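You operate a simulated robot arm through the tools that you are given. There is no shell and no other tool.

You are at the controls of a simulated robot arm. One attempt, no reset.

JOB
Pack the brown wicker basket on the island top. At the end: the pepper mill is in the brown wicker basket; the white milk bottle stands where the bread roll stood; the bread roll from the island top stands on top of the yellow round cheese; the red apple is in the brown wicker basket; whatever was shut is shut again. Leave all else as you found it, and nothing knocked over.

It is judged by the outcome, as a careful person would: the job done as asked, and still so three seconds after it is handed in. It fails if anything else is knocked over, pushed out of place, dropped, spilled or broken.

ROBOT AND FRAMES
A 7-joint arm with a two-finger parallel gripper, fixed in place. Base frame: the origin is at the foot of the arm, x ahead of it, y to its left, z up; the work surface is at about z = 0. Readings come in mm, degrees, newtons and seconds.
With the tool pointing down near the work surface it reaches from about 240 to 620 mm from the base axis. Its first joint turns from -66.0 to 66.0 degrees. Payload 2.6 kg.
The tool frame sits at the grasp point between the pads (the TCP): z along the fingers, y along the line on which they close. The tips reach 30 mm beyond it. Largest opening 94 mm; finger width 28, thickness 10; the body of the gripper, 50 by 96 mm, starts 55 mm behind the TCP.
Orientation is that of the tool frame in the base frame, as a unit quaternion [w, x, y, z]. With the fingers straight down and closing along the base's y, the tool's x points along the base's -x, its y along +y and its z along -z.

CONTROLS
- The arm moves only by the tool jog_arm. Its argument "rows" is text: rows parted by semicolons, each of 6 numbers parted by spaces: the shift along the tool's x, y, z in m, then the turn, a rotation vector about the tool's x, y, z in degrees. In form: dx dy dz ax ay az; .... A call has 1 to 20 rows; each row shifts and turns the commanded pose from where the row before left it, along the tool's axes as they then stand. "fingers" is the finger opening in m, from 0 to 0.094, set as the call begins (left out, the last holds). A row lasts 0.2 s, in which the tool goes at most 50 mm and 8.6 degrees; a call with a longer step from one row to the next is refused whole, and so is a gripper value outside its range. Where a pose cannot be reached the arm comes as near as it can. A force on the tool above 40 N (or 10 N above the force at the start of the call, whichever is more), or a blocked arm, ends the call early, and 0.2 s more pass. The fingers move at their own pace (about 72 mm/s each) and stop on an object; they squeeze with about 41 N. The grip force told is the motor's: it shows also when the fingers shut on nothing. Time passes only in rows, and 0.2 s behind the last, so rows that do not move let the fingers close. It gives the time, the measured TCP pose, the force on the tool (base axes), the opening and the grip force at its end, in the units of the frame above (readings bear some noise), with the torque about the TCP (base axes, N m) and any sound that the robot's microphone picked up.
- Cameras (640 x 400 px; columns grow to the right, rows downward): "scene" is fixed at [35.1, 433.9, 553.4]; the picture's right is [-0.78, -0.63, 0.00], its down [-0.41, 0.51, -0.75] and it looks along [0.47, -0.58, -0.66] (base axes); focal length 239 px, centre (320, 200). "wrist" rides on the gripper at [76, 14, -103] in the tool frame; the picture's right is [-0.18, 0.98, 0.00], its down [-0.75, -0.14, -0.64] and it looks along [-0.63, -0.12, 0.77] (tool axes); focal length 243 px, centre (320, 200). There is no depth. A picture from a camera that has moved, and an enlarged one, comes with that camera's place and axes in the base frame and with its lens.
- get_image(camera): a new picture of that camera. No time passes.
- zoom(camera, box): a new picture of the part [left, top, right, bottom] of that camera's present view, enlarged. No time passes.
- job_done(): hands the job in; it is judged then, once.

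Nothing tells you positions but the pictures and the camera data. Unless the task says otherwise, let go and move clear before handing in.

The tools are called after "Emit:" by a JSON object that holds its "method" and its "body". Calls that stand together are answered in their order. jog_arm: Moves the arm, as the interface text tells. Its arguments: {"type":"object","properties":{"rows":{"type":"string"},"fingers":{"type":"number"}},"required":["rows"]} The other tools are called the same way: get_image (camera) takes a picture; zoom (camera, box) takes an enlarged picture of a part of a camera's view; job_done () hands the job in.

At the start:

```text
time: 0.0
position: [409.5, -123.1, 330.5]
tool_rot: [0.0, 0.001, 1.0, 0.0]
wrist_force: [-0.1, -0.8, -0.7]
torque: [0.0, 0.01, 0.0]
opening: 94.0
grasp_force: 0.1
```

scene: 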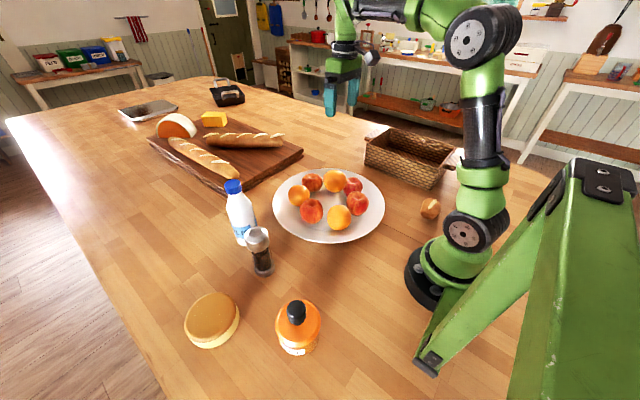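
wrist: 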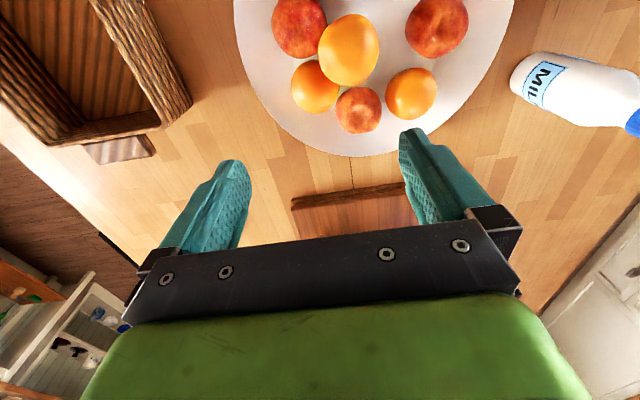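

I see an island top with a plate of fruit, a basket, a milk bottle, a pepper mill, a yellow cheese wheel, a small roll, an orange bottle and a bread board. I'll take closer views before I plan anything.

Emit:
{"method": "zoom", "body": {"camera": "scene", "box": [160, 140, 400, 290]}}

Emit:
{"method": "zoom", "body": {"camera": "scene", "box": [340, 110, 500, 230]}}

Emit:
{"method": "zoom", "body": {"camera": "scene", "box": [160, 220, 360, 370]}}

Emit:
{"method": "zoom", "body": {"camera": "scene", "box": [90, 70, 330, 220]}}

Emit:
{"method": "zoom", "body": {"camera": "scene", "box": [250, 150, 410, 260]}}

Emit:
{"method": "get_image", "body": {"camera": "wrist"}}

```text
2.67 times, centred on (280, 215) of scene
camera zoom: at [35.1, 433.9, 553.4], right [-0.78, -0.63, 0.0], down [-0.41, 0.51, -0.75], along [0.47, -0.58, -0.66], focal length 636 px, centre (427, 160)
```

zoom: 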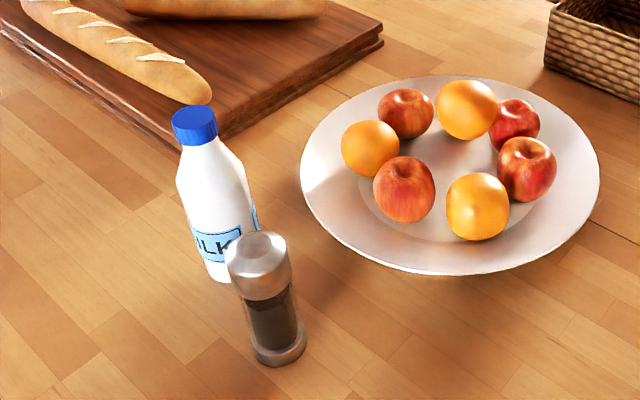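

```text
3.33 times, centred on (420, 170) of scene
camera zoom: at [35.1, 433.9, 553.4], right [-0.78, -0.63, 0.0], down [-0.41, 0.51, -0.75], along [0.47, -0.58, -0.66], focal length 796 px, centre (-13, 300)
```

zoom: 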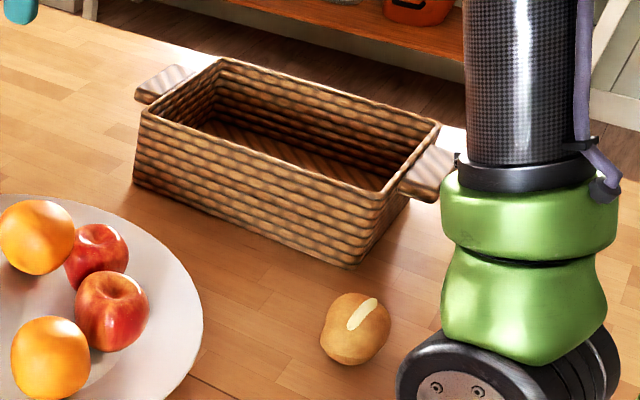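

```text
2.67 times, centred on (260, 295) of scene
camera zoom: at [35.1, 433.9, 553.4], right [-0.78, -0.63, 0.0], down [-0.41, 0.51, -0.75], along [0.47, -0.58, -0.66], focal length 636 px, centre (480, -53)
```

zoom: 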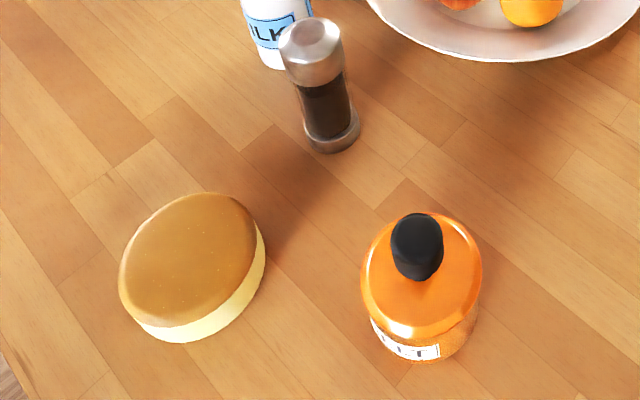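

```text
2.67 times, centred on (210, 145) of scene
camera zoom: at [35.1, 433.9, 553.4], right [-0.78, -0.63, 0.0], down [-0.41, 0.51, -0.75], along [0.47, -0.58, -0.66], focal length 636 px, centre (613, 347)
```

zoom: 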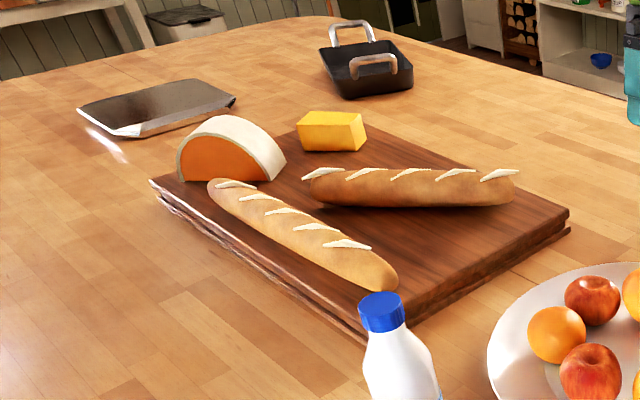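

```text
3.64 times, centred on (330, 205) of scene
camera zoom: at [35.1, 433.9, 553.4], right [-0.78, -0.63, 0.0], down [-0.41, 0.51, -0.75], along [0.47, -0.58, -0.66], focal length 868 px, centre (284, 182)
```

zoom: 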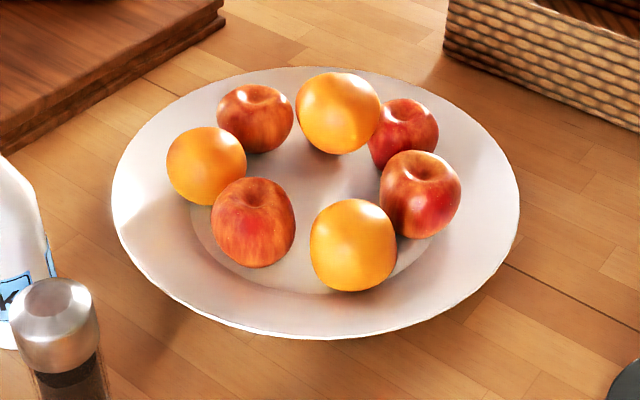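

```text
taken
camera wrist: at [333.2, -108.6, 433.0], right [0.18, 0.98, 0.0], down [0.75, -0.14, 0.64], along [0.63, -0.12, -0.77], focal length 243 px, centre (320, 200)
```

wrist: 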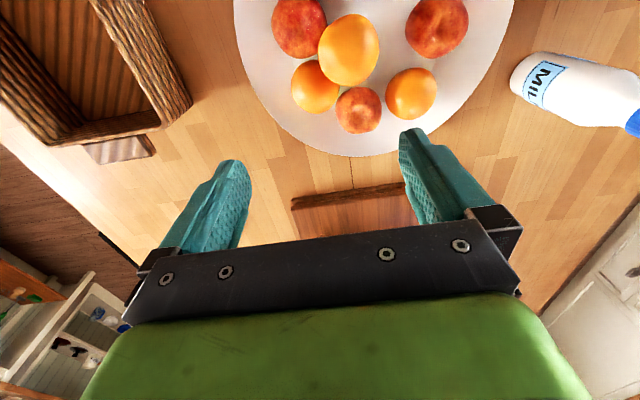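

Before moving, I'll look closely at the fruit so I can tell which piece is the red apple. I'll also zoom on the basket and the roll from both cameras.

Emit:
{"method": "zoom", "body": {"camera": "wrist", "box": [230, 0, 520, 160]}}

Emit:
{"method": "zoom", "body": {"camera": "scene", "box": [280, 165, 376, 235]}}

Emit:
{"method": "zoom", "body": {"camera": "scene", "box": [400, 180, 460, 230]}}

Emit:
{"method": "zoom", "body": {"camera": "wrist", "box": [480, 20, 640, 150]}}

```text
2.21 times, centred on (375, 80) of wrist
camera zoom: at [333.2, -108.6, 433.0], right [0.18, 0.98, 0.0], down [0.75, -0.14, 0.64], along [0.63, -0.12, -0.77], focal length 535 px, centre (199, 465)
```

zoom: 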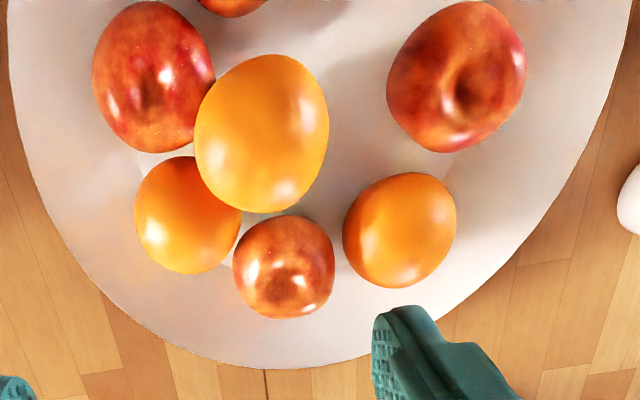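

```text
5.71 times, centred on (328, 200) of scene
camera zoom: at [35.1, 433.9, 553.4], right [-0.78, -0.63, 0.0], down [-0.41, 0.51, -0.75], along [0.47, -0.58, -0.66], focal length 1364 px, centre (274, 200)
```

zoom: 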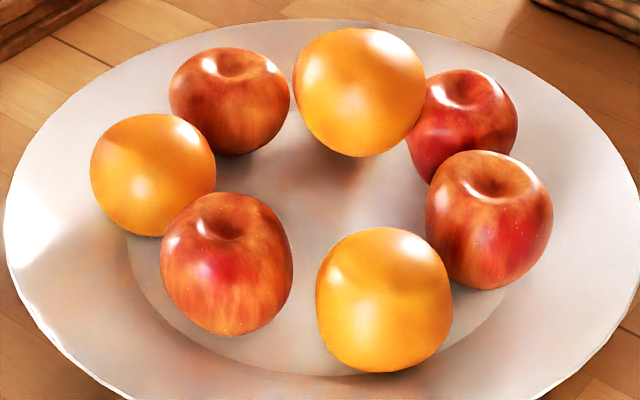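

```text
8.00 times, centred on (430, 205) of scene
camera zoom: at [35.1, 433.9, 553.4], right [-0.78, -0.63, 0.0], down [-0.41, 0.51, -0.75], along [0.47, -0.58, -0.66], focal length 1909 px, centre (-560, 160)
```

zoom: 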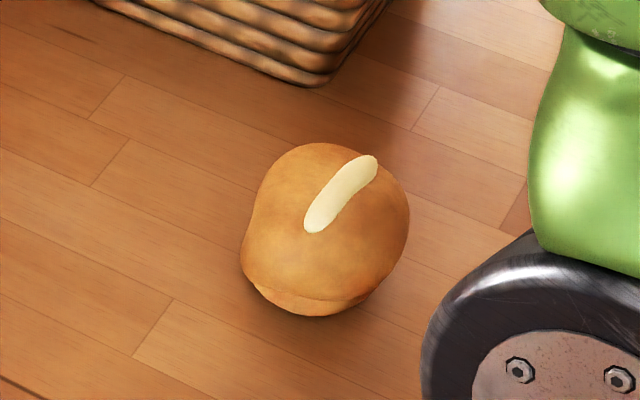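

```text
3.08 times, centred on (560, 85) of wrist
camera zoom: at [333.2, -108.6, 433.0], right [0.18, 0.98, 0.0], down [0.75, -0.14, 0.64], along [0.63, -0.12, -0.77], focal length 746 px, centre (-418, 554)
```

zoom: 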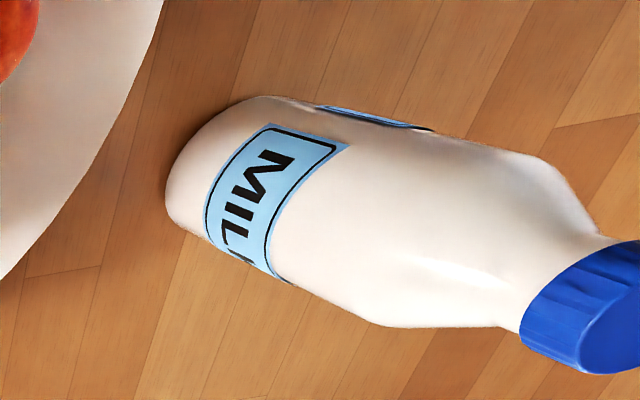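

There are four red apples and four oranges on the plate, and one orange looks stacked on top of others. I'll move back and up so the wrist camera sees the whole plate before I choose an apple.

Emit:
{"method": "jog_arm", "body": {"rows": "0.03 0.03 0 0 0 0;0.03 0.03 0 0 0 0;0.03 0.03 0 0 0 0;0.02 0.01 0 0 0 0;0 0 0 0 0 0"}}

Emit:
{"method": "get_image", "body": {"camera": "wrist"}}

Emit:
{"method": "zoom", "body": {"camera": "wrist", "box": [160, 0, 480, 200]}}

```text
time: 1.2
position: [298.1, -23.7, 330.5]
tool_rot: [0.001, 0.0, 1.0, 0.0]
wrist_force: [0.9, -1.2, -0.4]
torque: [-0.01, 0.01, 0.0]
opening: 94.0
grasp_force: 0.1
```

```text
taken
camera wrist: at [222.3, -8.7, 432.8], right [0.18, 0.98, 0.0], down [0.75, -0.14, 0.64], along [0.63, -0.12, -0.77], focal length 243 px, centre (320, 200)
```

wrist: 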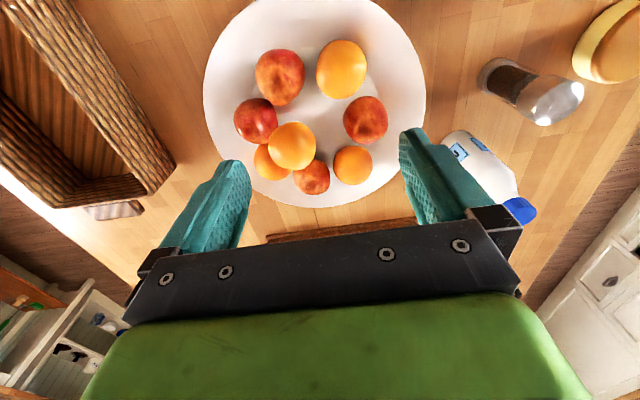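

```text
2.00 times, centred on (320, 100) of wrist
camera zoom: at [222.3, -8.7, 432.8], right [0.18, 0.98, 0.0], down [0.75, -0.14, 0.64], along [0.63, -0.12, -0.77], focal length 485 px, centre (320, 400)
```

zoom: 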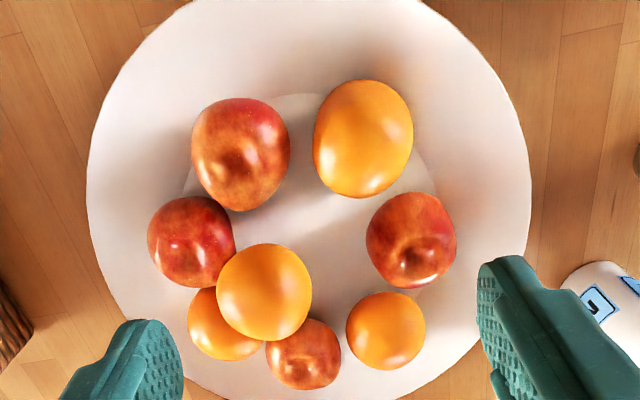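

The orange on top leans on three neighbours, so I'll take the free-standing apple near (388, 36). Next I'll swing around toward the roll, near (109, -225), to view it and the basket from above.

Emit:
{"method": "jog_arm", "body": {"rows": "0 0 0 0 0 4.5;0.0033 -0.0442 0 0 0 8.5;0.0033 -0.0442 0 0 0 8.5;0.0033 -0.0442 0 0 0 8.5;0.0033 -0.0442 0 0 0 8.5;0.0033 -0.0442 0 0 0 8.5;0.0033 -0.0442 0 0 0 8.5;0.0009 -0.0235 0 0 0 4.5;0 0 0 0 0 0"}}

Emit:
{"method": "get_image", "body": {"camera": "wrist"}}

Emit:
{"method": "get_image", "body": {"camera": "scene"}}

```text
time: 3.2
position: [148.8, -260.4, 329.2]
tool_rot: [0.0, 0.5, 0.866, 0.0]
wrist_force: [0.4, 0.4, -0.1]
torque: [-0.01, 0.02, 0.06]
opening: 94.2
grasp_force: 0.0
```

```text
taken
camera wrist: at [124.4, -187.0, 431.3], right [0.94, 0.33, 0.0], down [0.25, -0.72, 0.64], along [0.21, -0.61, -0.77], focal length 243 px, centre (320, 200)
```

wrist: 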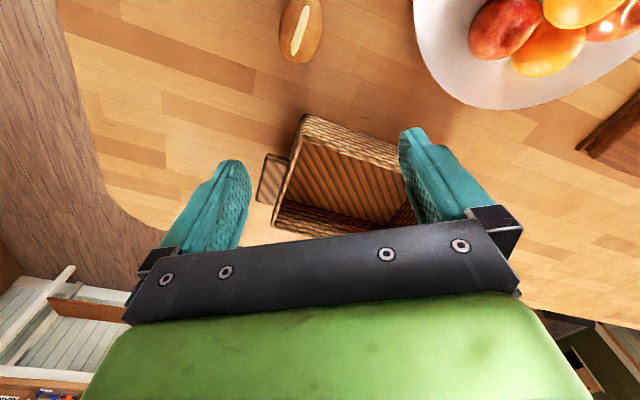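

```text
taken
```

scene: 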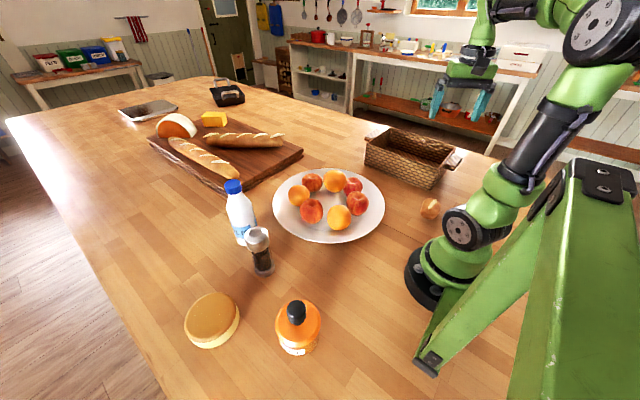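

The roll shows at the top of the wrist view and its position agrees with the scene estimate. I'll zoom in for its shape and for the basket outline.

Emit:
{"method": "zoom", "body": {"camera": "wrist", "box": [250, 0, 350, 70]}}

Emit:
{"method": "zoom", "body": {"camera": "wrist", "box": [240, 100, 440, 240]}}

Emit:
{"method": "zoom", "body": {"camera": "scene", "box": [340, 100, 480, 230]}}

```text
5.71 times, centred on (300, 35) of wrist
camera zoom: at [124.4, -187.0, 431.3], right [0.94, 0.33, 0.0], down [0.25, -0.72, 0.64], along [0.21, -0.61, -0.77], focal length 1386 px, centre (434, 1143)
```

zoom: 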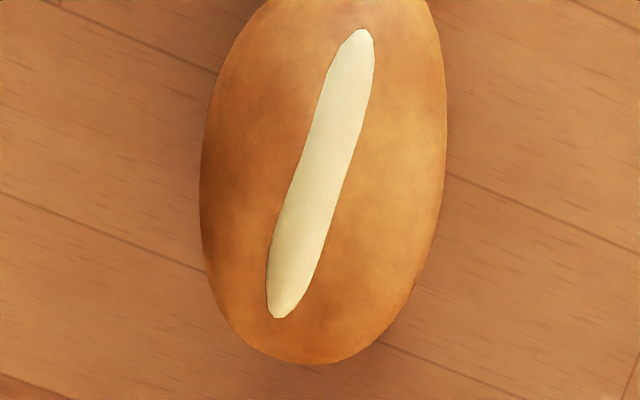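

```text
2.86 times, centred on (340, 170) of wrist
camera zoom: at [124.4, -187.0, 431.3], right [0.94, 0.33, 0.0], down [0.25, -0.72, 0.64], along [0.21, -0.61, -0.77], focal length 693 px, centre (263, 286)
```

zoom: 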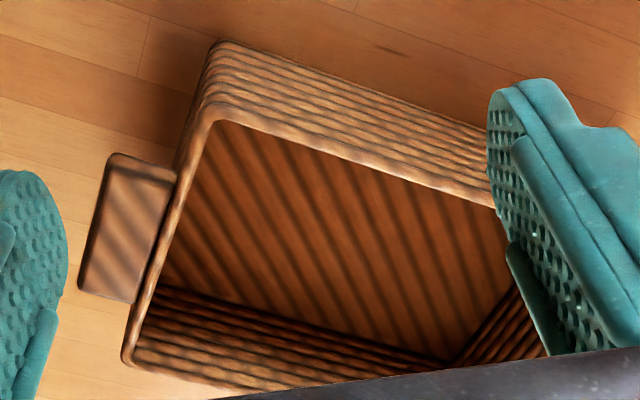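

```text
3.08 times, centred on (410, 165) of scene
camera zoom: at [35.1, 433.9, 553.4], right [-0.78, -0.63, 0.0], down [-0.41, 0.51, -0.75], along [0.47, -0.58, -0.66], focal length 734 px, centre (43, 308)
```

zoom: 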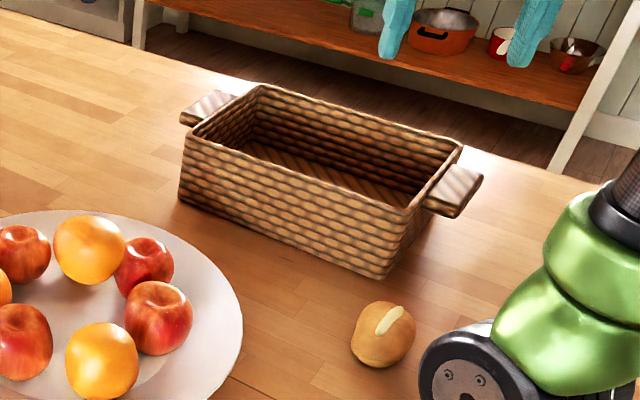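

The roll is an oval about 60 by 85 mm with its long axis nearly along y. I'll hover above it with the fingers set to close across its short side, then look again.

Emit:
{"method": "jog_arm", "body": {"rows": "0.024 -0.009 0 0 0 0;0.024 -0.009 0 0 0 0;0 0 0 0 0 6.2;0 0 0 0 0 6.2;0 0 0 0 0 6.2;0 0 0 0 0 0"}}

Emit:
{"method": "get_image", "body": {"camera": "wrist"}}

Emit:
{"method": "zoom", "body": {"camera": "scene", "box": [360, 0, 640, 240]}}

```text
time: 4.6
position: [110.6, -227.2, 331.2]
tool_rot: [0.0, 0.634, 0.773, 0.0]
wrist_force: [-0.8, -0.2, 0.6]
torque: [0.02, 0.02, 0.01]
opening: 94.0
grasp_force: 0.0
```

```text
taken
camera wrist: at [110.1, -148.0, 433.6], right [1.0, 0.01, 0.0], down [0.01, -0.77, 0.64], along [0.01, -0.64, -0.77], focal length 243 px, centre (320, 200)
```

wrist: 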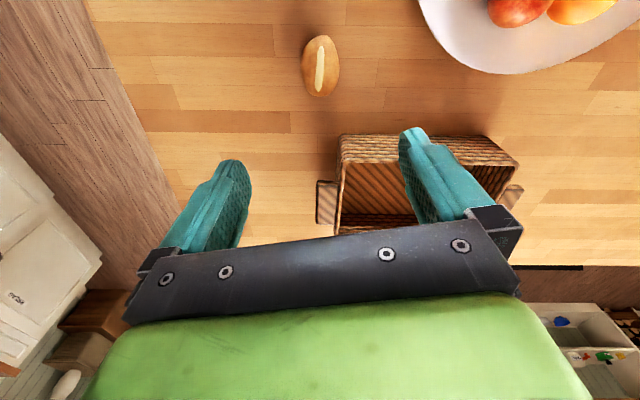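

```text
1.67 times, centred on (500, 120) of scene
camera zoom: at [35.1, 433.9, 553.4], right [-0.78, -0.63, 0.0], down [-0.41, 0.51, -0.75], along [0.47, -0.58, -0.66], focal length 398 px, centre (20, 333)
```

zoom: 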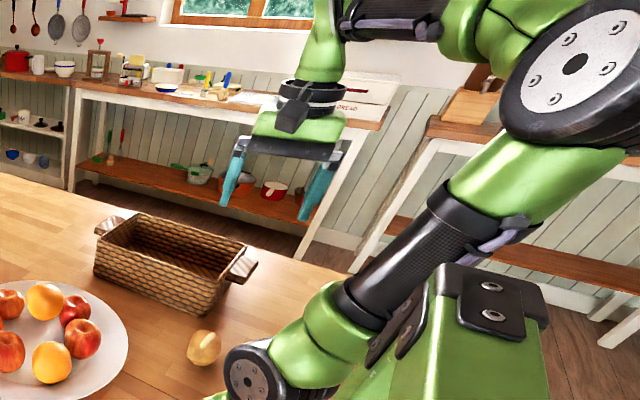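

Emit:
{"method": "zoom", "body": {"camera": "wrist", "box": [260, 10, 380, 110]}}

Emit:
{"method": "zoom", "body": {"camera": "wrist", "box": [300, 110, 540, 260]}}

```text
4.00 times, centred on (320, 60) of wrist
camera zoom: at [110.1, -148.0, 433.6], right [1.0, 0.01, 0.0], down [0.01, -0.77, 0.64], along [0.01, -0.64, -0.77], focal length 970 px, centre (320, 760)
```

zoom: 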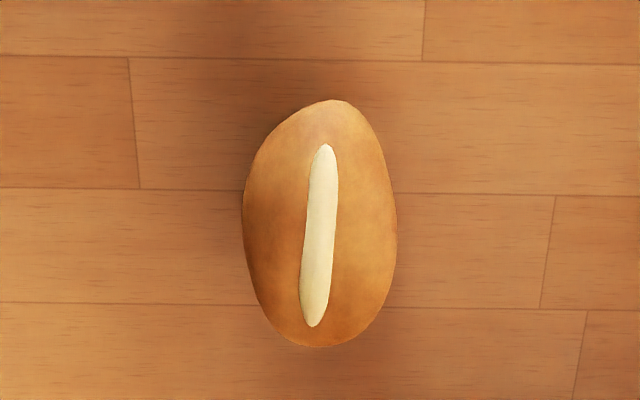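

```text
2.67 times, centred on (420, 185) of wrist
camera zoom: at [110.1, -148.0, 433.6], right [1.0, 0.01, 0.0], down [0.01, -0.77, 0.64], along [0.01, -0.64, -0.77], focal length 647 px, centre (53, 240)
```

zoom: 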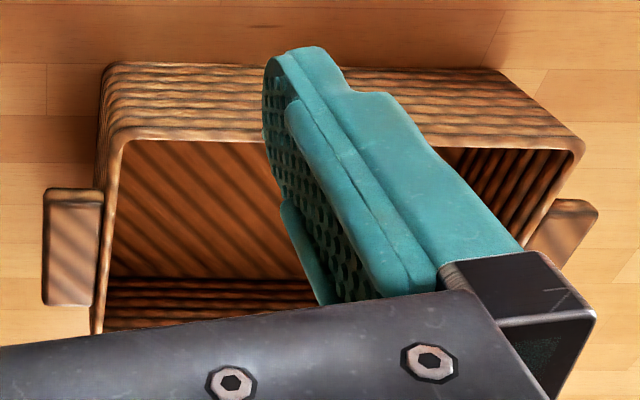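

The roll centre measures about (110, -227.5), with its long axis along y. I'll square the fingers to its short side and descend part way to check alignment.

Emit:
{"method": "jog_arm", "body": {"rows": "0 0 0 0 0 7.5;0 0 0 0 0 7.5;0 0 0.04 0 0 0;0 0 0.04 0 0 0;0 0 0.04 0 0 0;0 0 0.04 0 0 0;0 0 0.03 0 0 0;0 0 0 0 0 0"}}

Emit:
{"method": "get_image", "body": {"camera": "wrist"}}

Emit:
{"method": "zoom", "body": {"camera": "scene", "box": [360, 80, 560, 260]}}

```text
time: 6.4
position: [112.6, -225.2, 139.6]
tool_rot: [0.001, 0.729, 0.685, 0.0]
wrist_force: [0.7, 0.1, 0.6]
torque: [0.01, -0.01, 0.0]
opening: 93.7
grasp_force: 0.1
```

```text
taken
camera wrist: at [131.9, -149.8, 241.8], right [0.97, -0.25, 0.0], down [-0.19, -0.74, 0.64], along [-0.16, -0.62, -0.77], focal length 243 px, centre (320, 200)
```

wrist: 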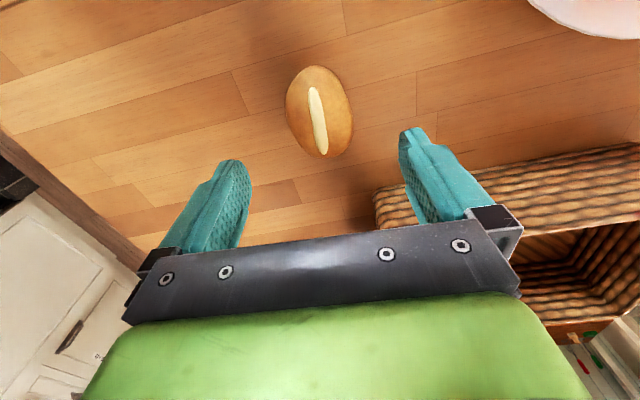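

```text
2.22 times, centred on (460, 170) of scene
camera zoom: at [35.1, 433.9, 553.4], right [-0.78, -0.63, 0.0], down [-0.41, 0.51, -0.75], along [0.47, -0.58, -0.66], focal length 530 px, centre (9, 267)
```

zoom: 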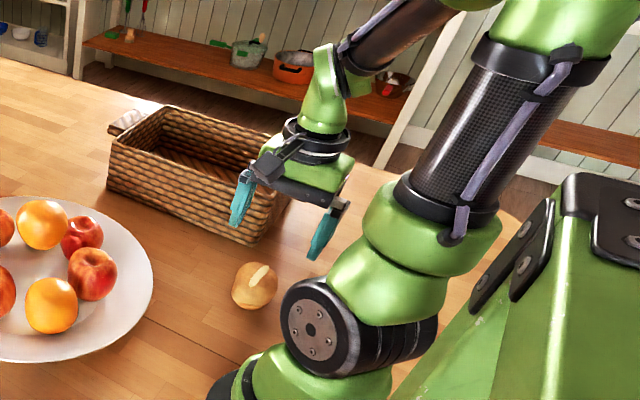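

The fingers straddle the roll evenly. I'll continue down to grip height.

Emit:
{"method": "jog_arm", "body": {"rows": "0 0 0.03 0 0 0;0 0 0.03 0 0 0;0 0 0.02 0 0 0;0 0 0.012 0 0 0;0 0 0.008 0 0 0;0 0 0 0 0 0"}}

Emit:
{"method": "get_image", "body": {"camera": "wrist"}}

Emit:
{"method": "zoom", "body": {"camera": "scene", "box": [380, 130, 500, 240]}}

```text
time: 7.8
position: [111.5, -226.3, 41.4]
tool_rot: [0.0, 0.729, 0.684, 0.001]
wrist_force: [0.3, -0.9, -0.1]
torque: [-0.02, 0.03, -0.01]
opening: 94.1
grasp_force: 0.1
```

```text
taken
camera wrist: at [131.5, -151.4, 142.9], right [0.97, -0.25, 0.0], down [-0.19, -0.74, 0.64], along [-0.16, -0.62, -0.77], focal length 243 px, centre (320, 200)
```

wrist: 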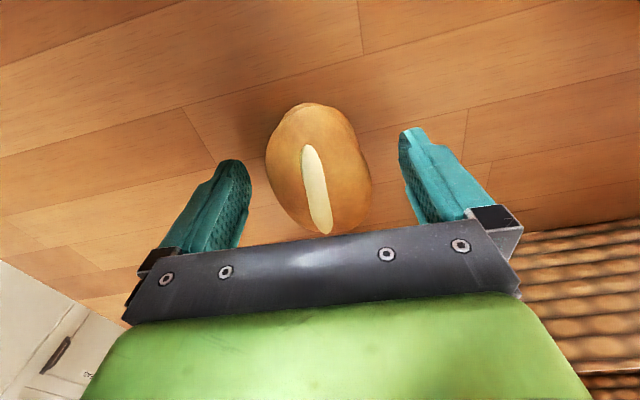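

```text
3.64 times, centred on (440, 185) of scene
camera zoom: at [35.1, 433.9, 553.4], right [-0.78, -0.63, 0.0], down [-0.41, 0.51, -0.75], along [0.47, -0.58, -0.66], focal length 868 px, centre (-116, 254)
```

zoom: 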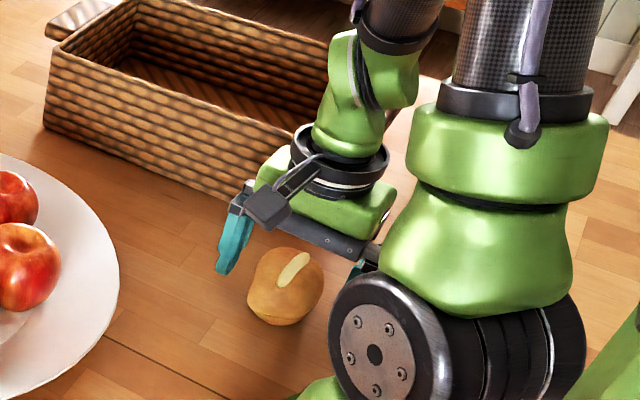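

Roll sits between the fingers. I'll lower 5 mm and close.

Emit:
{"method": "jog_arm", "body": {"rows": "0 0 0.005 0 0 0;0 0 0 0 0 0"}}

Emit:
{"method": "jog_arm", "body": {"rows": "0 0 0 0 0 0;0 0 0 0 0 0;0 0 0 0 0 0;0 0 0 0 0 0", "fingers": 0.03}}

Emit:
{"method": "get_image", "body": {"camera": "wrist"}}

```text
time: 8.4
position: [112.2, -225.5, 35.7]
tool_rot: [0.0, 0.729, 0.685, 0.0]
wrist_force: [1.0, -0.3, -0.5]
torque: [0.0, 0.01, -0.03]
opening: 94.0
grasp_force: 0.1
```

```text
time: 9.4
position: [111.7, -226.9, 35.4]
tool_rot: [0.0, 0.729, 0.684, 0.0]
wrist_force: [-0.1, 0.2, -0.4]
torque: [0.03, -0.02, -0.03]
opening: 54.1
grasp_force: 41.0
```

```text
taken
camera wrist: at [131.3, -150.9, 137.8], right [0.97, -0.25, 0.0], down [-0.19, -0.74, 0.64], along [-0.16, -0.62, -0.77], focal length 243 px, centre (320, 200)
```

wrist: 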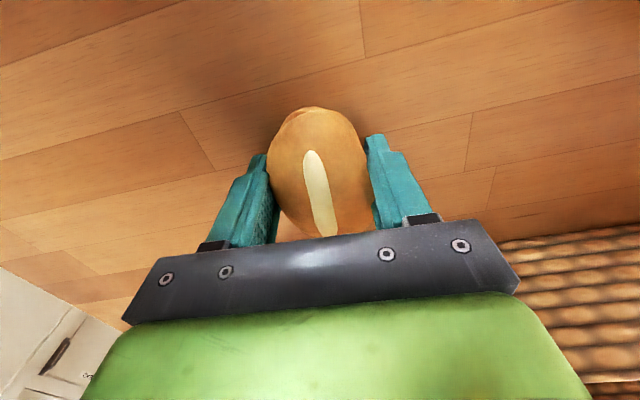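

I have a firm grip at 54 mm opening. Lifting straight up and turning the wrist back to a radial heading.

Emit:
{"method": "jog_arm", "body": {"rows": "0 0 -0.01 0 0 0;0 0 -0.02 0 0 0;0 0 -0.04 0 0 0;0 0 -0.04 0 0 0;0 0 -0.04 0 0 -7.45;0 0 -0.04 0 0 -7.45;0 0 -0.04 0 0 -7.45;0 0 -0.04 0 0 -7.45;0 0 -0.025 0 0 0;0 0 0 0 0 0"}}

Emit:
{"method": "get_image", "body": {"camera": "wrist"}}

```text
time: 11.6
position: [109.7, -226.5, 332.2]
tool_rot: [0.0, 0.527, 0.85, 0.0]
wrist_force: [0.0, -0.2, -0.5]
torque: [-0.02, 0.04, -0.01]
opening: 53.9
grasp_force: 41.1
```

```text
taken
camera wrist: at [90.3, -151.3, 434.4], right [0.96, 0.27, 0.0], down [0.21, -0.74, 0.64], along [0.17, -0.62, -0.77], focal length 243 px, centre (320, 200)
```

wrist: 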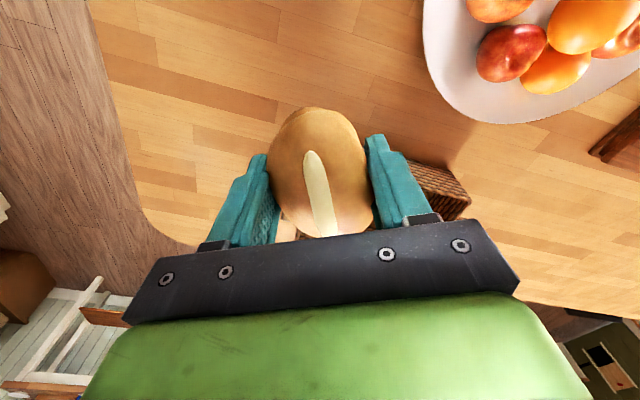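

Swinging the roll around the base at height toward the cheese side.

Emit:
{"method": "jog_arm", "body": {"rows": "0.0028 0.0372 0 0 0 -8.5;0.0028 0.0372 0 0 0 -8.5;0.0028 0.0372 0 0 0 -8.5;0.0028 0.0372 0 0 0 -8.5;0.0028 0.0372 0 0 0 -8.5;0.0028 0.0372 0 0 0 -8.5;0.0028 0.0372 0 0 0 -8.5;0.0028 0.0372 0 0 0 -8.5;0.0028 0.0372 0 0 0 -8.5;0.0028 0.0372 0 0 0 -8.5;0.0028 0.0372 0 0 0 -8.5;0.0028 0.0372 0 0 0 -8.5;0.0028 0.0372 0 0 0 -8.5;0 0 0 0 0 0"}}

Emit:
{"method": "get_image", "body": {"camera": "wrist"}}

Emit:
{"method": "get_image", "body": {"camera": "scene"}}

```text
time: 14.6
position: [170.5, 184.6, 328.6]
tool_rot: [0.0, -0.397, 0.918, 0.0]
wrist_force: [0.1, -0.6, 0.0]
torque: [0.0, -0.01, 0.02]
opening: 54.1
grasp_force: 41.3
```

```text
taken
camera wrist: at [109.1, 139.4, 429.5], right [-0.59, 0.81, 0.0], down [0.62, 0.45, 0.64], along [0.52, 0.38, -0.77], focal length 243 px, centre (320, 200)
```

wrist: 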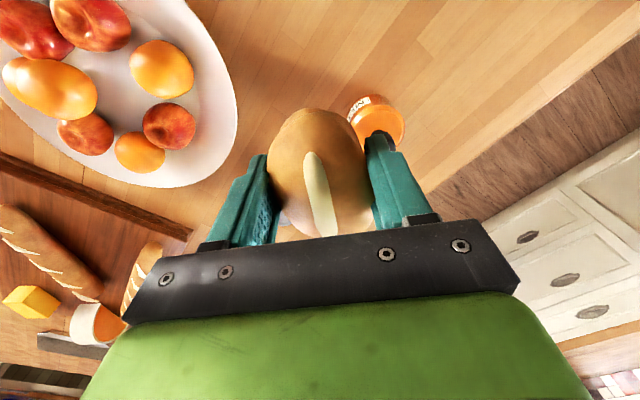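

```text
taken
```

scene: 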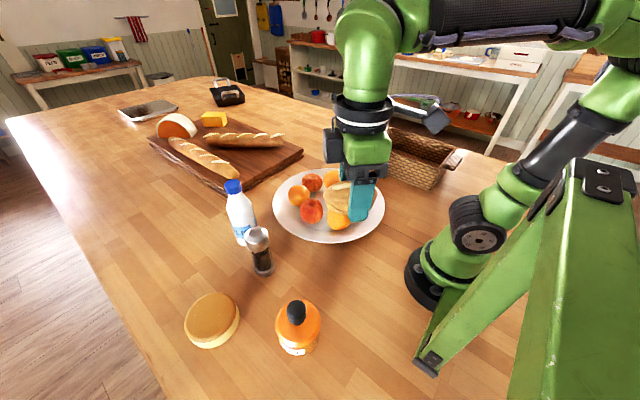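

Clear so far. Now I'll extend outward over the cheese at height to measure it with the wrist camera.

Emit:
{"method": "jog_arm", "body": {"rows": "-0.0398 0.0034 0 0 0 0;-0.0398 0.0034 0 0 0 0;-0.0398 0.0034 0 0 0 0;-0.0398 0.0034 0 0 0 0;-0.0398 0.0034 0 0 0 0;-0.0398 0.0034 0 0 0 0;-0.0398 0.0034 0 0 0 0;0 0 0 0 0 0"}}

Emit:
{"method": "get_image", "body": {"camera": "wrist"}}

Emit:
{"method": "get_image", "body": {"camera": "scene"}}

```text
time: 16.4
position: [344.7, 402.6, 330.2]
tool_rot: [-0.001, -0.397, 0.918, -0.001]
wrist_force: [0.0, 0.2, -0.6]
torque: [-0.02, -0.02, 0.0]
opening: 54.1
grasp_force: 41.2
```

```text
taken
camera wrist: at [282.4, 358.2, 432.5], right [-0.59, 0.81, 0.0], down [0.62, 0.45, 0.64], along [0.52, 0.38, -0.77], focal length 243 px, centre (320, 200)
```

wrist: 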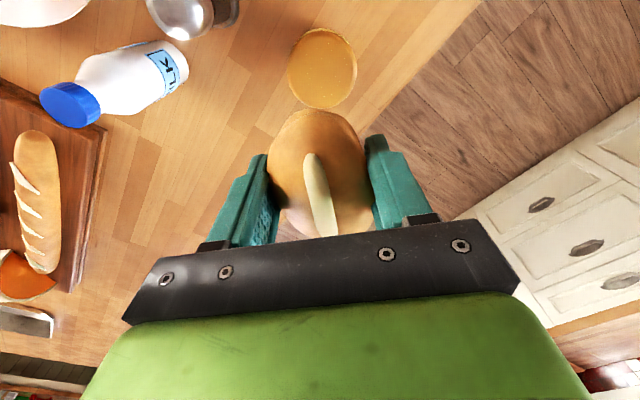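

```text
taken
```

scene: 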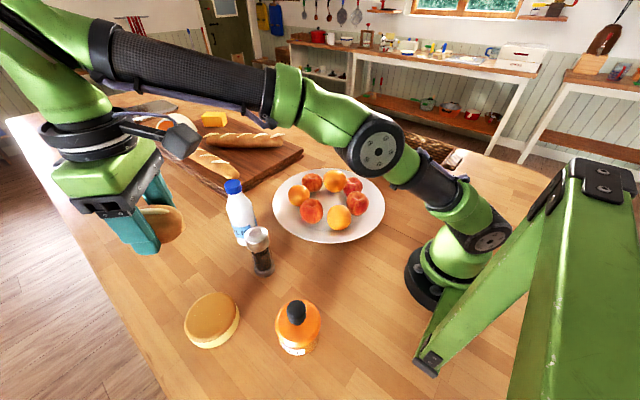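

Emit:
{"method": "zoom", "body": {"camera": "wrist", "box": [260, 10, 388, 120]}}

Emit:
{"method": "zoom", "body": {"camera": "scene", "box": [160, 270, 260, 360]}}

Emit:
{"method": "zoom", "body": {"camera": "wrist", "box": [30, 0, 250, 140]}}

Emit:
{"method": "zoom", "body": {"camera": "scene", "box": [80, 140, 220, 270]}}

```text
3.64 times, centred on (324, 65) of wrist
camera zoom: at [282.4, 358.2, 432.5], right [-0.59, 0.81, 0.0], down [0.62, 0.45, 0.64], along [0.52, 0.38, -0.77], focal length 882 px, centre (306, 691)
```

zoom: 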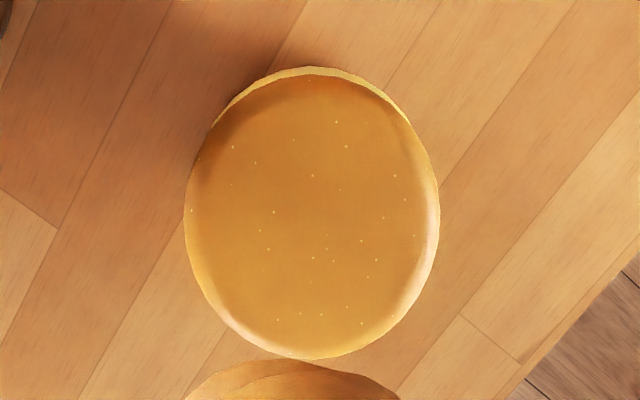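

```text
4.44 times, centred on (210, 315) of scene
camera zoom: at [35.1, 434.0, 553.4], right [-0.78, -0.63, 0.0], down [-0.41, 0.51, -0.75], along [0.47, -0.58, -0.66], focal length 1061 px, centre (809, -311)
```

zoom: 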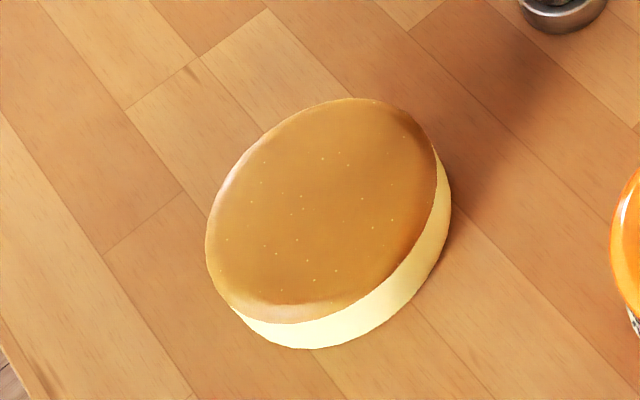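

```text
2.86 times, centred on (140, 70) of wrist
camera zoom: at [282.4, 358.2, 432.5], right [-0.59, 0.81, 0.0], down [0.62, 0.45, 0.64], along [0.52, 0.38, -0.77], focal length 693 px, centre (834, 571)
```

zoom: 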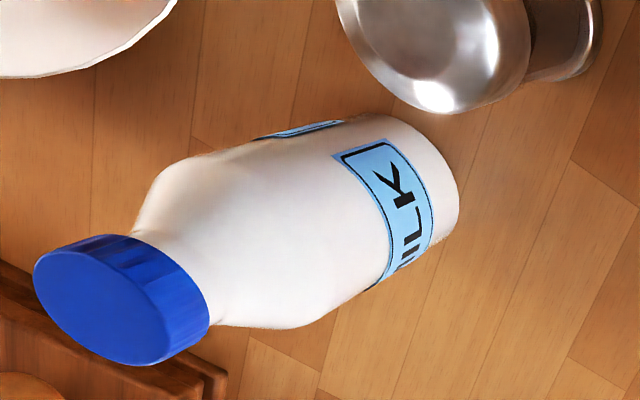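

```text
3.08 times, centred on (150, 205) of scene
camera zoom: at [35.1, 434.0, 553.4], right [-0.78, -0.63, 0.0], down [-0.41, 0.51, -0.75], along [0.47, -0.58, -0.66], focal length 734 px, centre (843, 185)
```

zoom: 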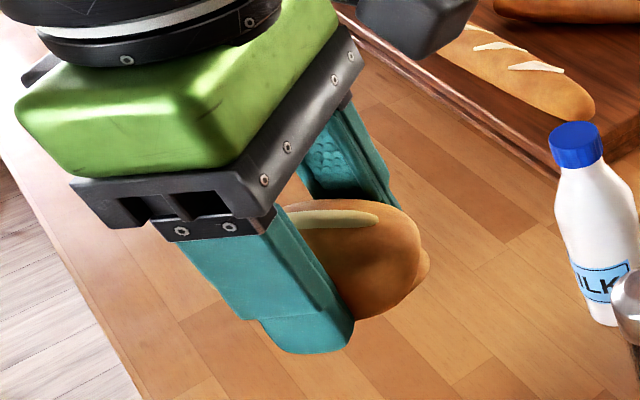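

The cheese top centre is about (346, 408) and the cheese is about 33 mm high. I'll centre over it and descend most of the way.

Emit:
{"method": "jog_arm", "body": {"rows": "-0.0048 0.0028 0.02 0 0 0;0 0 0.04 0 0 0;0 0 0.04 0 0 0;0 0 0.04 0 0 0;0 0 0.04 0 0 0;0 0 0.03 0 0 0;0 0 0 0 0 0"}}

Emit:
{"method": "get_image", "body": {"camera": "wrist"}}

Emit:
{"method": "zoom", "body": {"camera": "scene", "box": [120, 200, 300, 370]}}

```text
time: 18.0
position: [346.6, 407.8, 124.5]
tool_rot: [0.0, -0.396, 0.918, 0.0]
wrist_force: [-0.2, -0.3, -0.6]
torque: [0.0, -0.02, 0.04]
opening: 54.0
grasp_force: 40.7
```

```text
taken
camera wrist: at [285.1, 363.4, 225.3], right [-0.59, 0.81, 0.0], down [0.62, 0.45, 0.64], along [0.52, 0.38, -0.77], focal length 243 px, centre (320, 200)
```

wrist: 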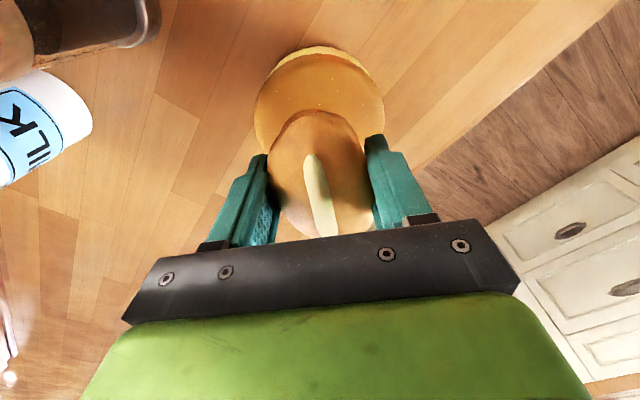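

```text
2.35 times, centred on (210, 285) of scene
camera zoom: at [35.1, 433.9, 553.4], right [-0.78, -0.63, 0.0], down [-0.41, 0.51, -0.75], along [0.47, -0.58, -0.66], focal length 562 px, centre (579, 0)
```

zoom: 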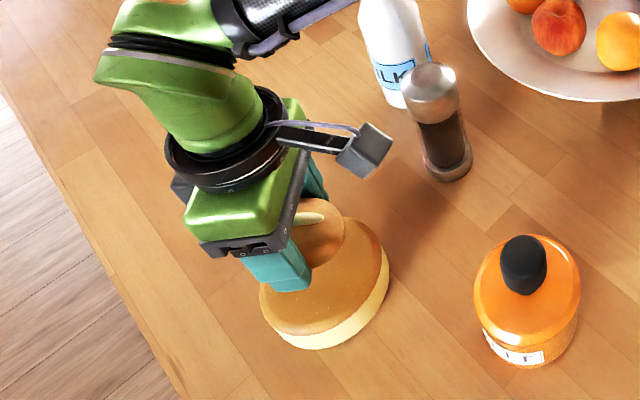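

Lateral alignment is good, but the cheese centre looks about 5 mm further out. I'll correct and lower slowly to near contact.

Emit:
{"method": "jog_arm", "body": {"rows": "-0.0049 -0.0009 0.01 0 0 0;0 0 0.02 0 0 0;0 0 0.015 0 0 0;0 0 0.005 0 0 0;0 0 0 0 0 0"}}

Emit:
{"method": "zoom", "body": {"camera": "scene", "box": [150, 260, 270, 360]}}

Emit:
{"method": "get_image", "body": {"camera": "wrist"}}

```text
time: 19.0
position: [352.0, 411.9, 78.1]
tool_rot: [0.006, -0.394, 0.919, 0.004]
wrist_force: [-0.8, -2.1, 3.3]
torque: [-0.08, -0.02, -0.02]
opening: 54.4
grasp_force: 41.5
stopped in row 5: the force on the tool passed its limit at 45 N (the readings are from after the stop); the commanded pose is now the measured one
```

```text
4.00 times, centred on (210, 310) of scene
camera zoom: at [35.1, 433.9, 553.4], right [-0.78, -0.63, 0.0], down [-0.41, 0.51, -0.75], along [0.47, -0.58, -0.66], focal length 955 px, centre (760, -240)
```

zoom: 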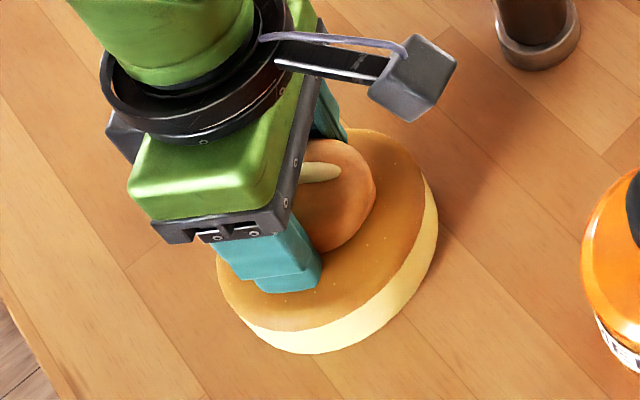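

```text
taken
camera wrist: at [289.1, 365.9, 179.3], right [-0.59, 0.81, 0.0], down [0.61, 0.44, 0.65], along [0.53, 0.39, -0.76], focal length 243 px, centre (320, 200)
```

wrist: 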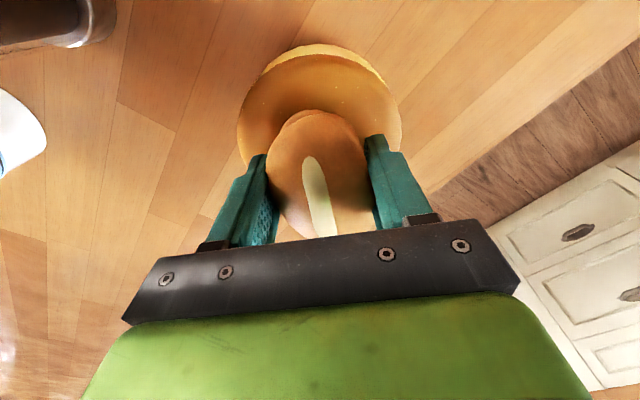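

The roll has touched down on the cheese: contact came at z≈78, so the cheese is about 42 mm high, and it hasn't moved. I'll open the fingers and check.

Emit:
{"method": "jog_arm", "body": {"rows": "0 0 0 0 0 0;0 0 0 0 0 0;0 0 0 0 0 0", "fingers": 0.085}}

Emit:
{"method": "get_image", "body": {"camera": "wrist"}}

Emit:
{"method": "zoom", "body": {"camera": "scene", "box": [150, 260, 270, 360]}}

```text
time: 19.8
position: [352.8, 412.1, 77.9]
tool_rot: [0.006, -0.396, 0.918, 0.003]
wrist_force: [0.5, 0.2, 0.6]
torque: [0.03, 0.03, 0.0]
opening: 84.9
grasp_force: 0.0
```

```text
taken
camera wrist: at [289.1, 365.9, 178.7], right [-0.59, 0.81, 0.0], down [0.61, 0.44, 0.65], along [0.53, 0.39, -0.76], focal length 243 px, centre (320, 200)
```

wrist: 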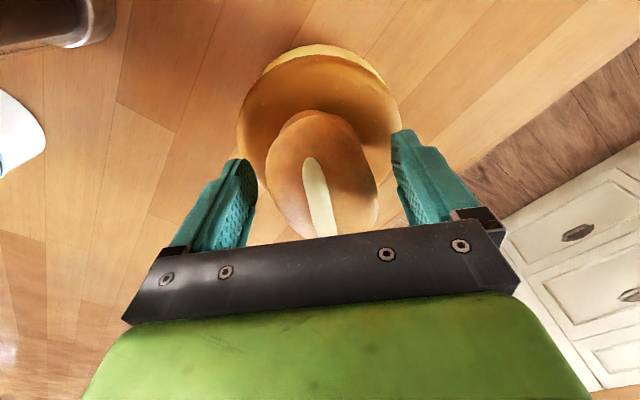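

```text
4.00 times, centred on (210, 310) of scene
camera zoom: at [35.1, 433.9, 553.4], right [-0.78, -0.63, 0.0], down [-0.41, 0.51, -0.75], along [0.47, -0.58, -0.66], focal length 955 px, centre (760, -240)
```

zoom: 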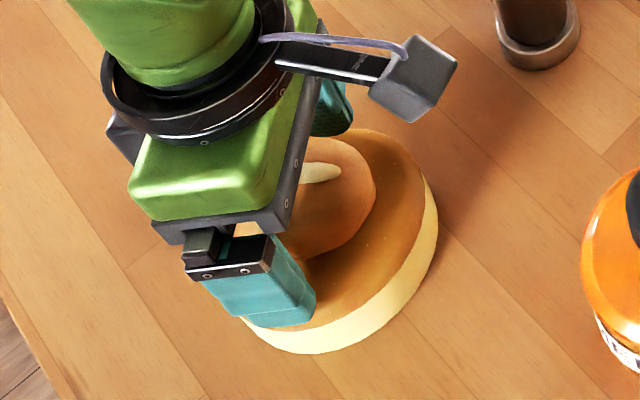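

The roll sits stably on the cheese. I'm retracting straight up and correcting the slight tilt.

Emit:
{"method": "jog_arm", "body": {"rows": "0 0 -0.01 0 0 0;0 0 -0.03 0 0 0;0 0 -0.04 0 0.77 0;0 0 -0.04 0 0 0;0 0 -0.04 0 0 0;0 0 -0.04 0 0 0;0 0 -0.04 0 0 0;0 0 0 0 0 0"}}

Emit:
{"method": "get_image", "body": {"camera": "wrist"}}

Emit:
{"method": "get_image", "body": {"camera": "scene"}}

```text
time: 21.6
position: [353.2, 411.6, 317.7]
tool_rot: [0.002, -0.395, 0.919, 0.0]
wrist_force: [0.1, -0.4, 0.2]
torque: [-0.01, 0.0, 0.01]
opening: 84.7
grasp_force: 0.0
```

```text
taken
camera wrist: at [290.7, 366.9, 418.7], right [-0.59, 0.81, 0.0], down [0.62, 0.45, 0.64], along [0.52, 0.38, -0.77], focal length 243 px, centre (320, 200)
```

wrist: 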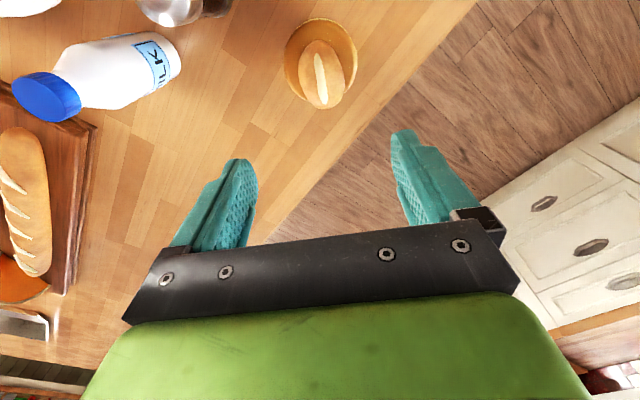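

```text
taken
```

scene: 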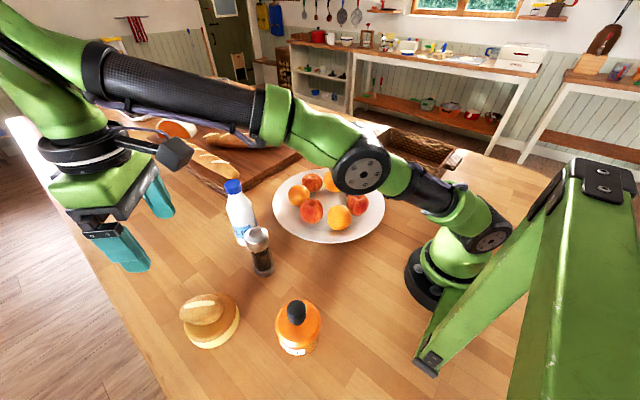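

Emit:
{"method": "zoom", "body": {"camera": "scene", "box": [160, 280, 250, 355]}}

Emit:
{"method": "zoom", "body": {"camera": "wrist", "box": [270, 0, 370, 120]}}

Emit:
{"method": "zoom", "body": {"camera": "wrist", "box": [0, 0, 240, 130]}}

```text
5.33 times, centred on (205, 318) of scene
camera zoom: at [35.1, 433.9, 553.4], right [-0.78, -0.63, 0.0], down [-0.41, 0.51, -0.75], along [0.47, -0.58, -0.66], focal length 1273 px, centre (933, -427)
```

zoom: 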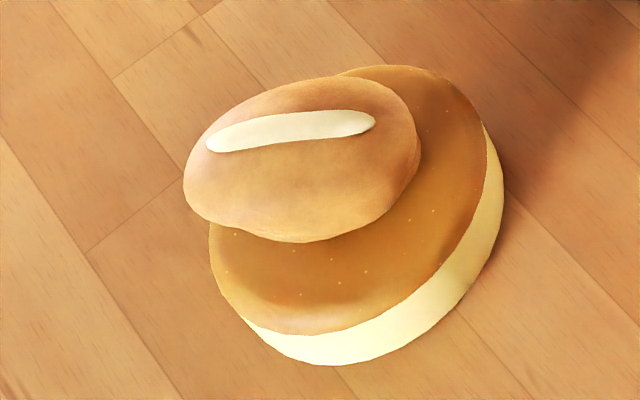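

```text
3.33 times, centred on (320, 60) of wrist
camera zoom: at [290.7, 366.9, 418.7], right [-0.59, 0.81, 0.0], down [0.62, 0.45, 0.64], along [0.52, 0.38, -0.77], focal length 809 px, centre (320, 667)
```

zoom: 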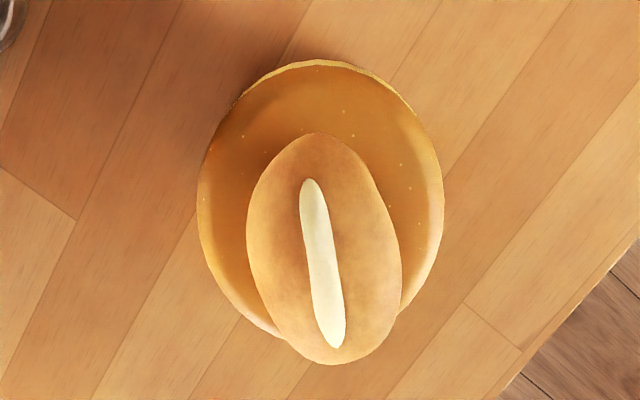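

```text
2.67 times, centred on (120, 65) of wrist
camera zoom: at [290.7, 366.9, 418.7], right [-0.59, 0.81, 0.0], down [0.62, 0.45, 0.64], along [0.52, 0.38, -0.77], focal length 647 px, centre (853, 560)
```

zoom: 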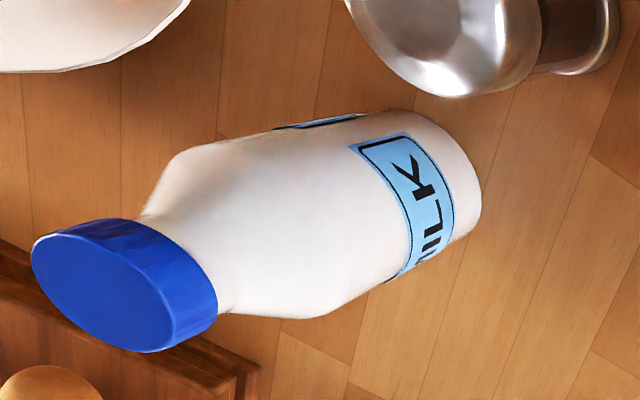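

The roll is safely on the cheese. The milk bottle cap top is at about (492, 209, 198), so I'll move over it at height.

Emit:
{"method": "jog_arm", "body": {"rows": "0.0016 -0.0414 0 0 0 4.4;0.0016 -0.0414 0 0 0 4.4;0.0016 -0.0414 0 0 0 4.4;0.0016 -0.0414 0 0 0 4.4;0.0016 -0.0414 0 0 0 4.4;0.0016 -0.0414 0 0 0 4.4;0 0 -0.03 0 0 0;0 0 0 0 0 0", "fingers": 0.094}}

Emit:
{"method": "get_image", "body": {"camera": "wrist"}}

Emit:
{"method": "get_image", "body": {"camera": "scene"}}

```text
time: 23.4
position: [486.9, 203.4, 347.9]
tool_rot: [0.0, -0.175, 0.985, 0.0]
wrist_force: [-1.1, 0.4, 0.2]
torque: [-0.02, 0.01, 0.01]
opening: 94.2
grasp_force: 0.1
```

```text
taken
camera wrist: at [410.7, 190.9, 449.2], right [-0.17, 0.99, 0.0], down [0.75, 0.13, 0.64], along [0.63, 0.11, -0.77], focal length 243 px, centre (320, 200)
```

wrist: 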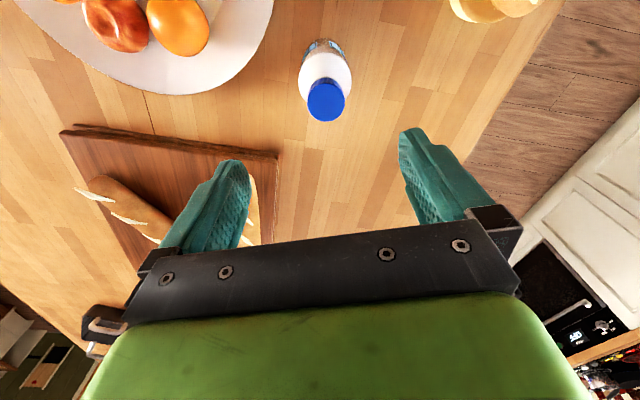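

```text
taken
```

scene: 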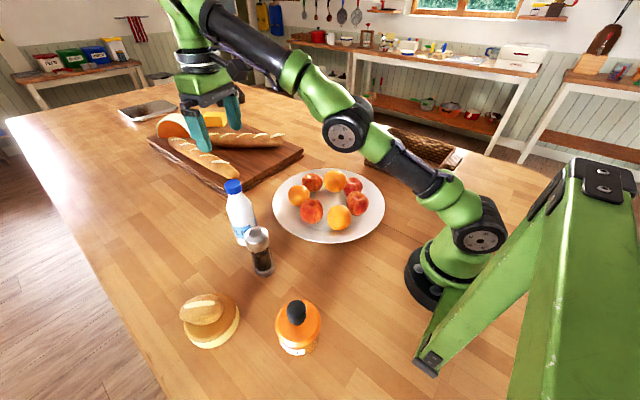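

Emit:
{"method": "zoom", "body": {"camera": "wrist", "box": [270, 20, 390, 140]}}

Emit:
{"method": "zoom", "body": {"camera": "scene", "box": [200, 160, 300, 290]}}

```text
3.33 times, centred on (330, 80) of wrist
camera zoom: at [410.7, 190.9, 449.2], right [-0.17, 0.99, 0.0], down [0.75, 0.13, 0.64], along [0.63, 0.11, -0.77], focal length 809 px, centre (287, 600)
```

zoom: 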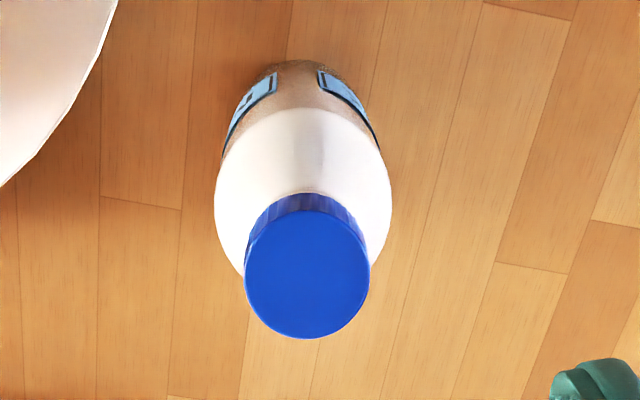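

```text
3.08 times, centred on (250, 225) of scene
camera zoom: at [35.1, 433.9, 553.4], right [-0.78, -0.63, 0.0], down [-0.41, 0.51, -0.75], along [0.47, -0.58, -0.66], focal length 734 px, centre (535, 123)
```

zoom: 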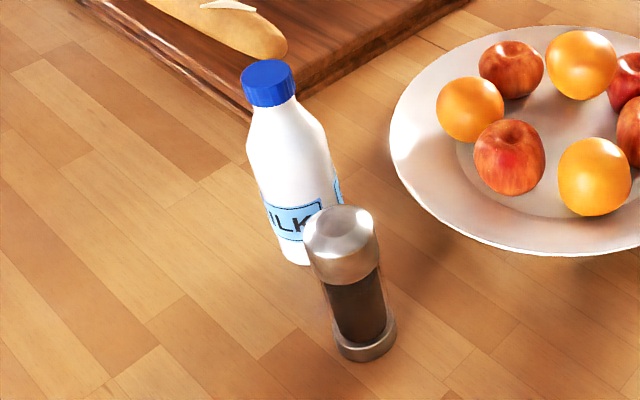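

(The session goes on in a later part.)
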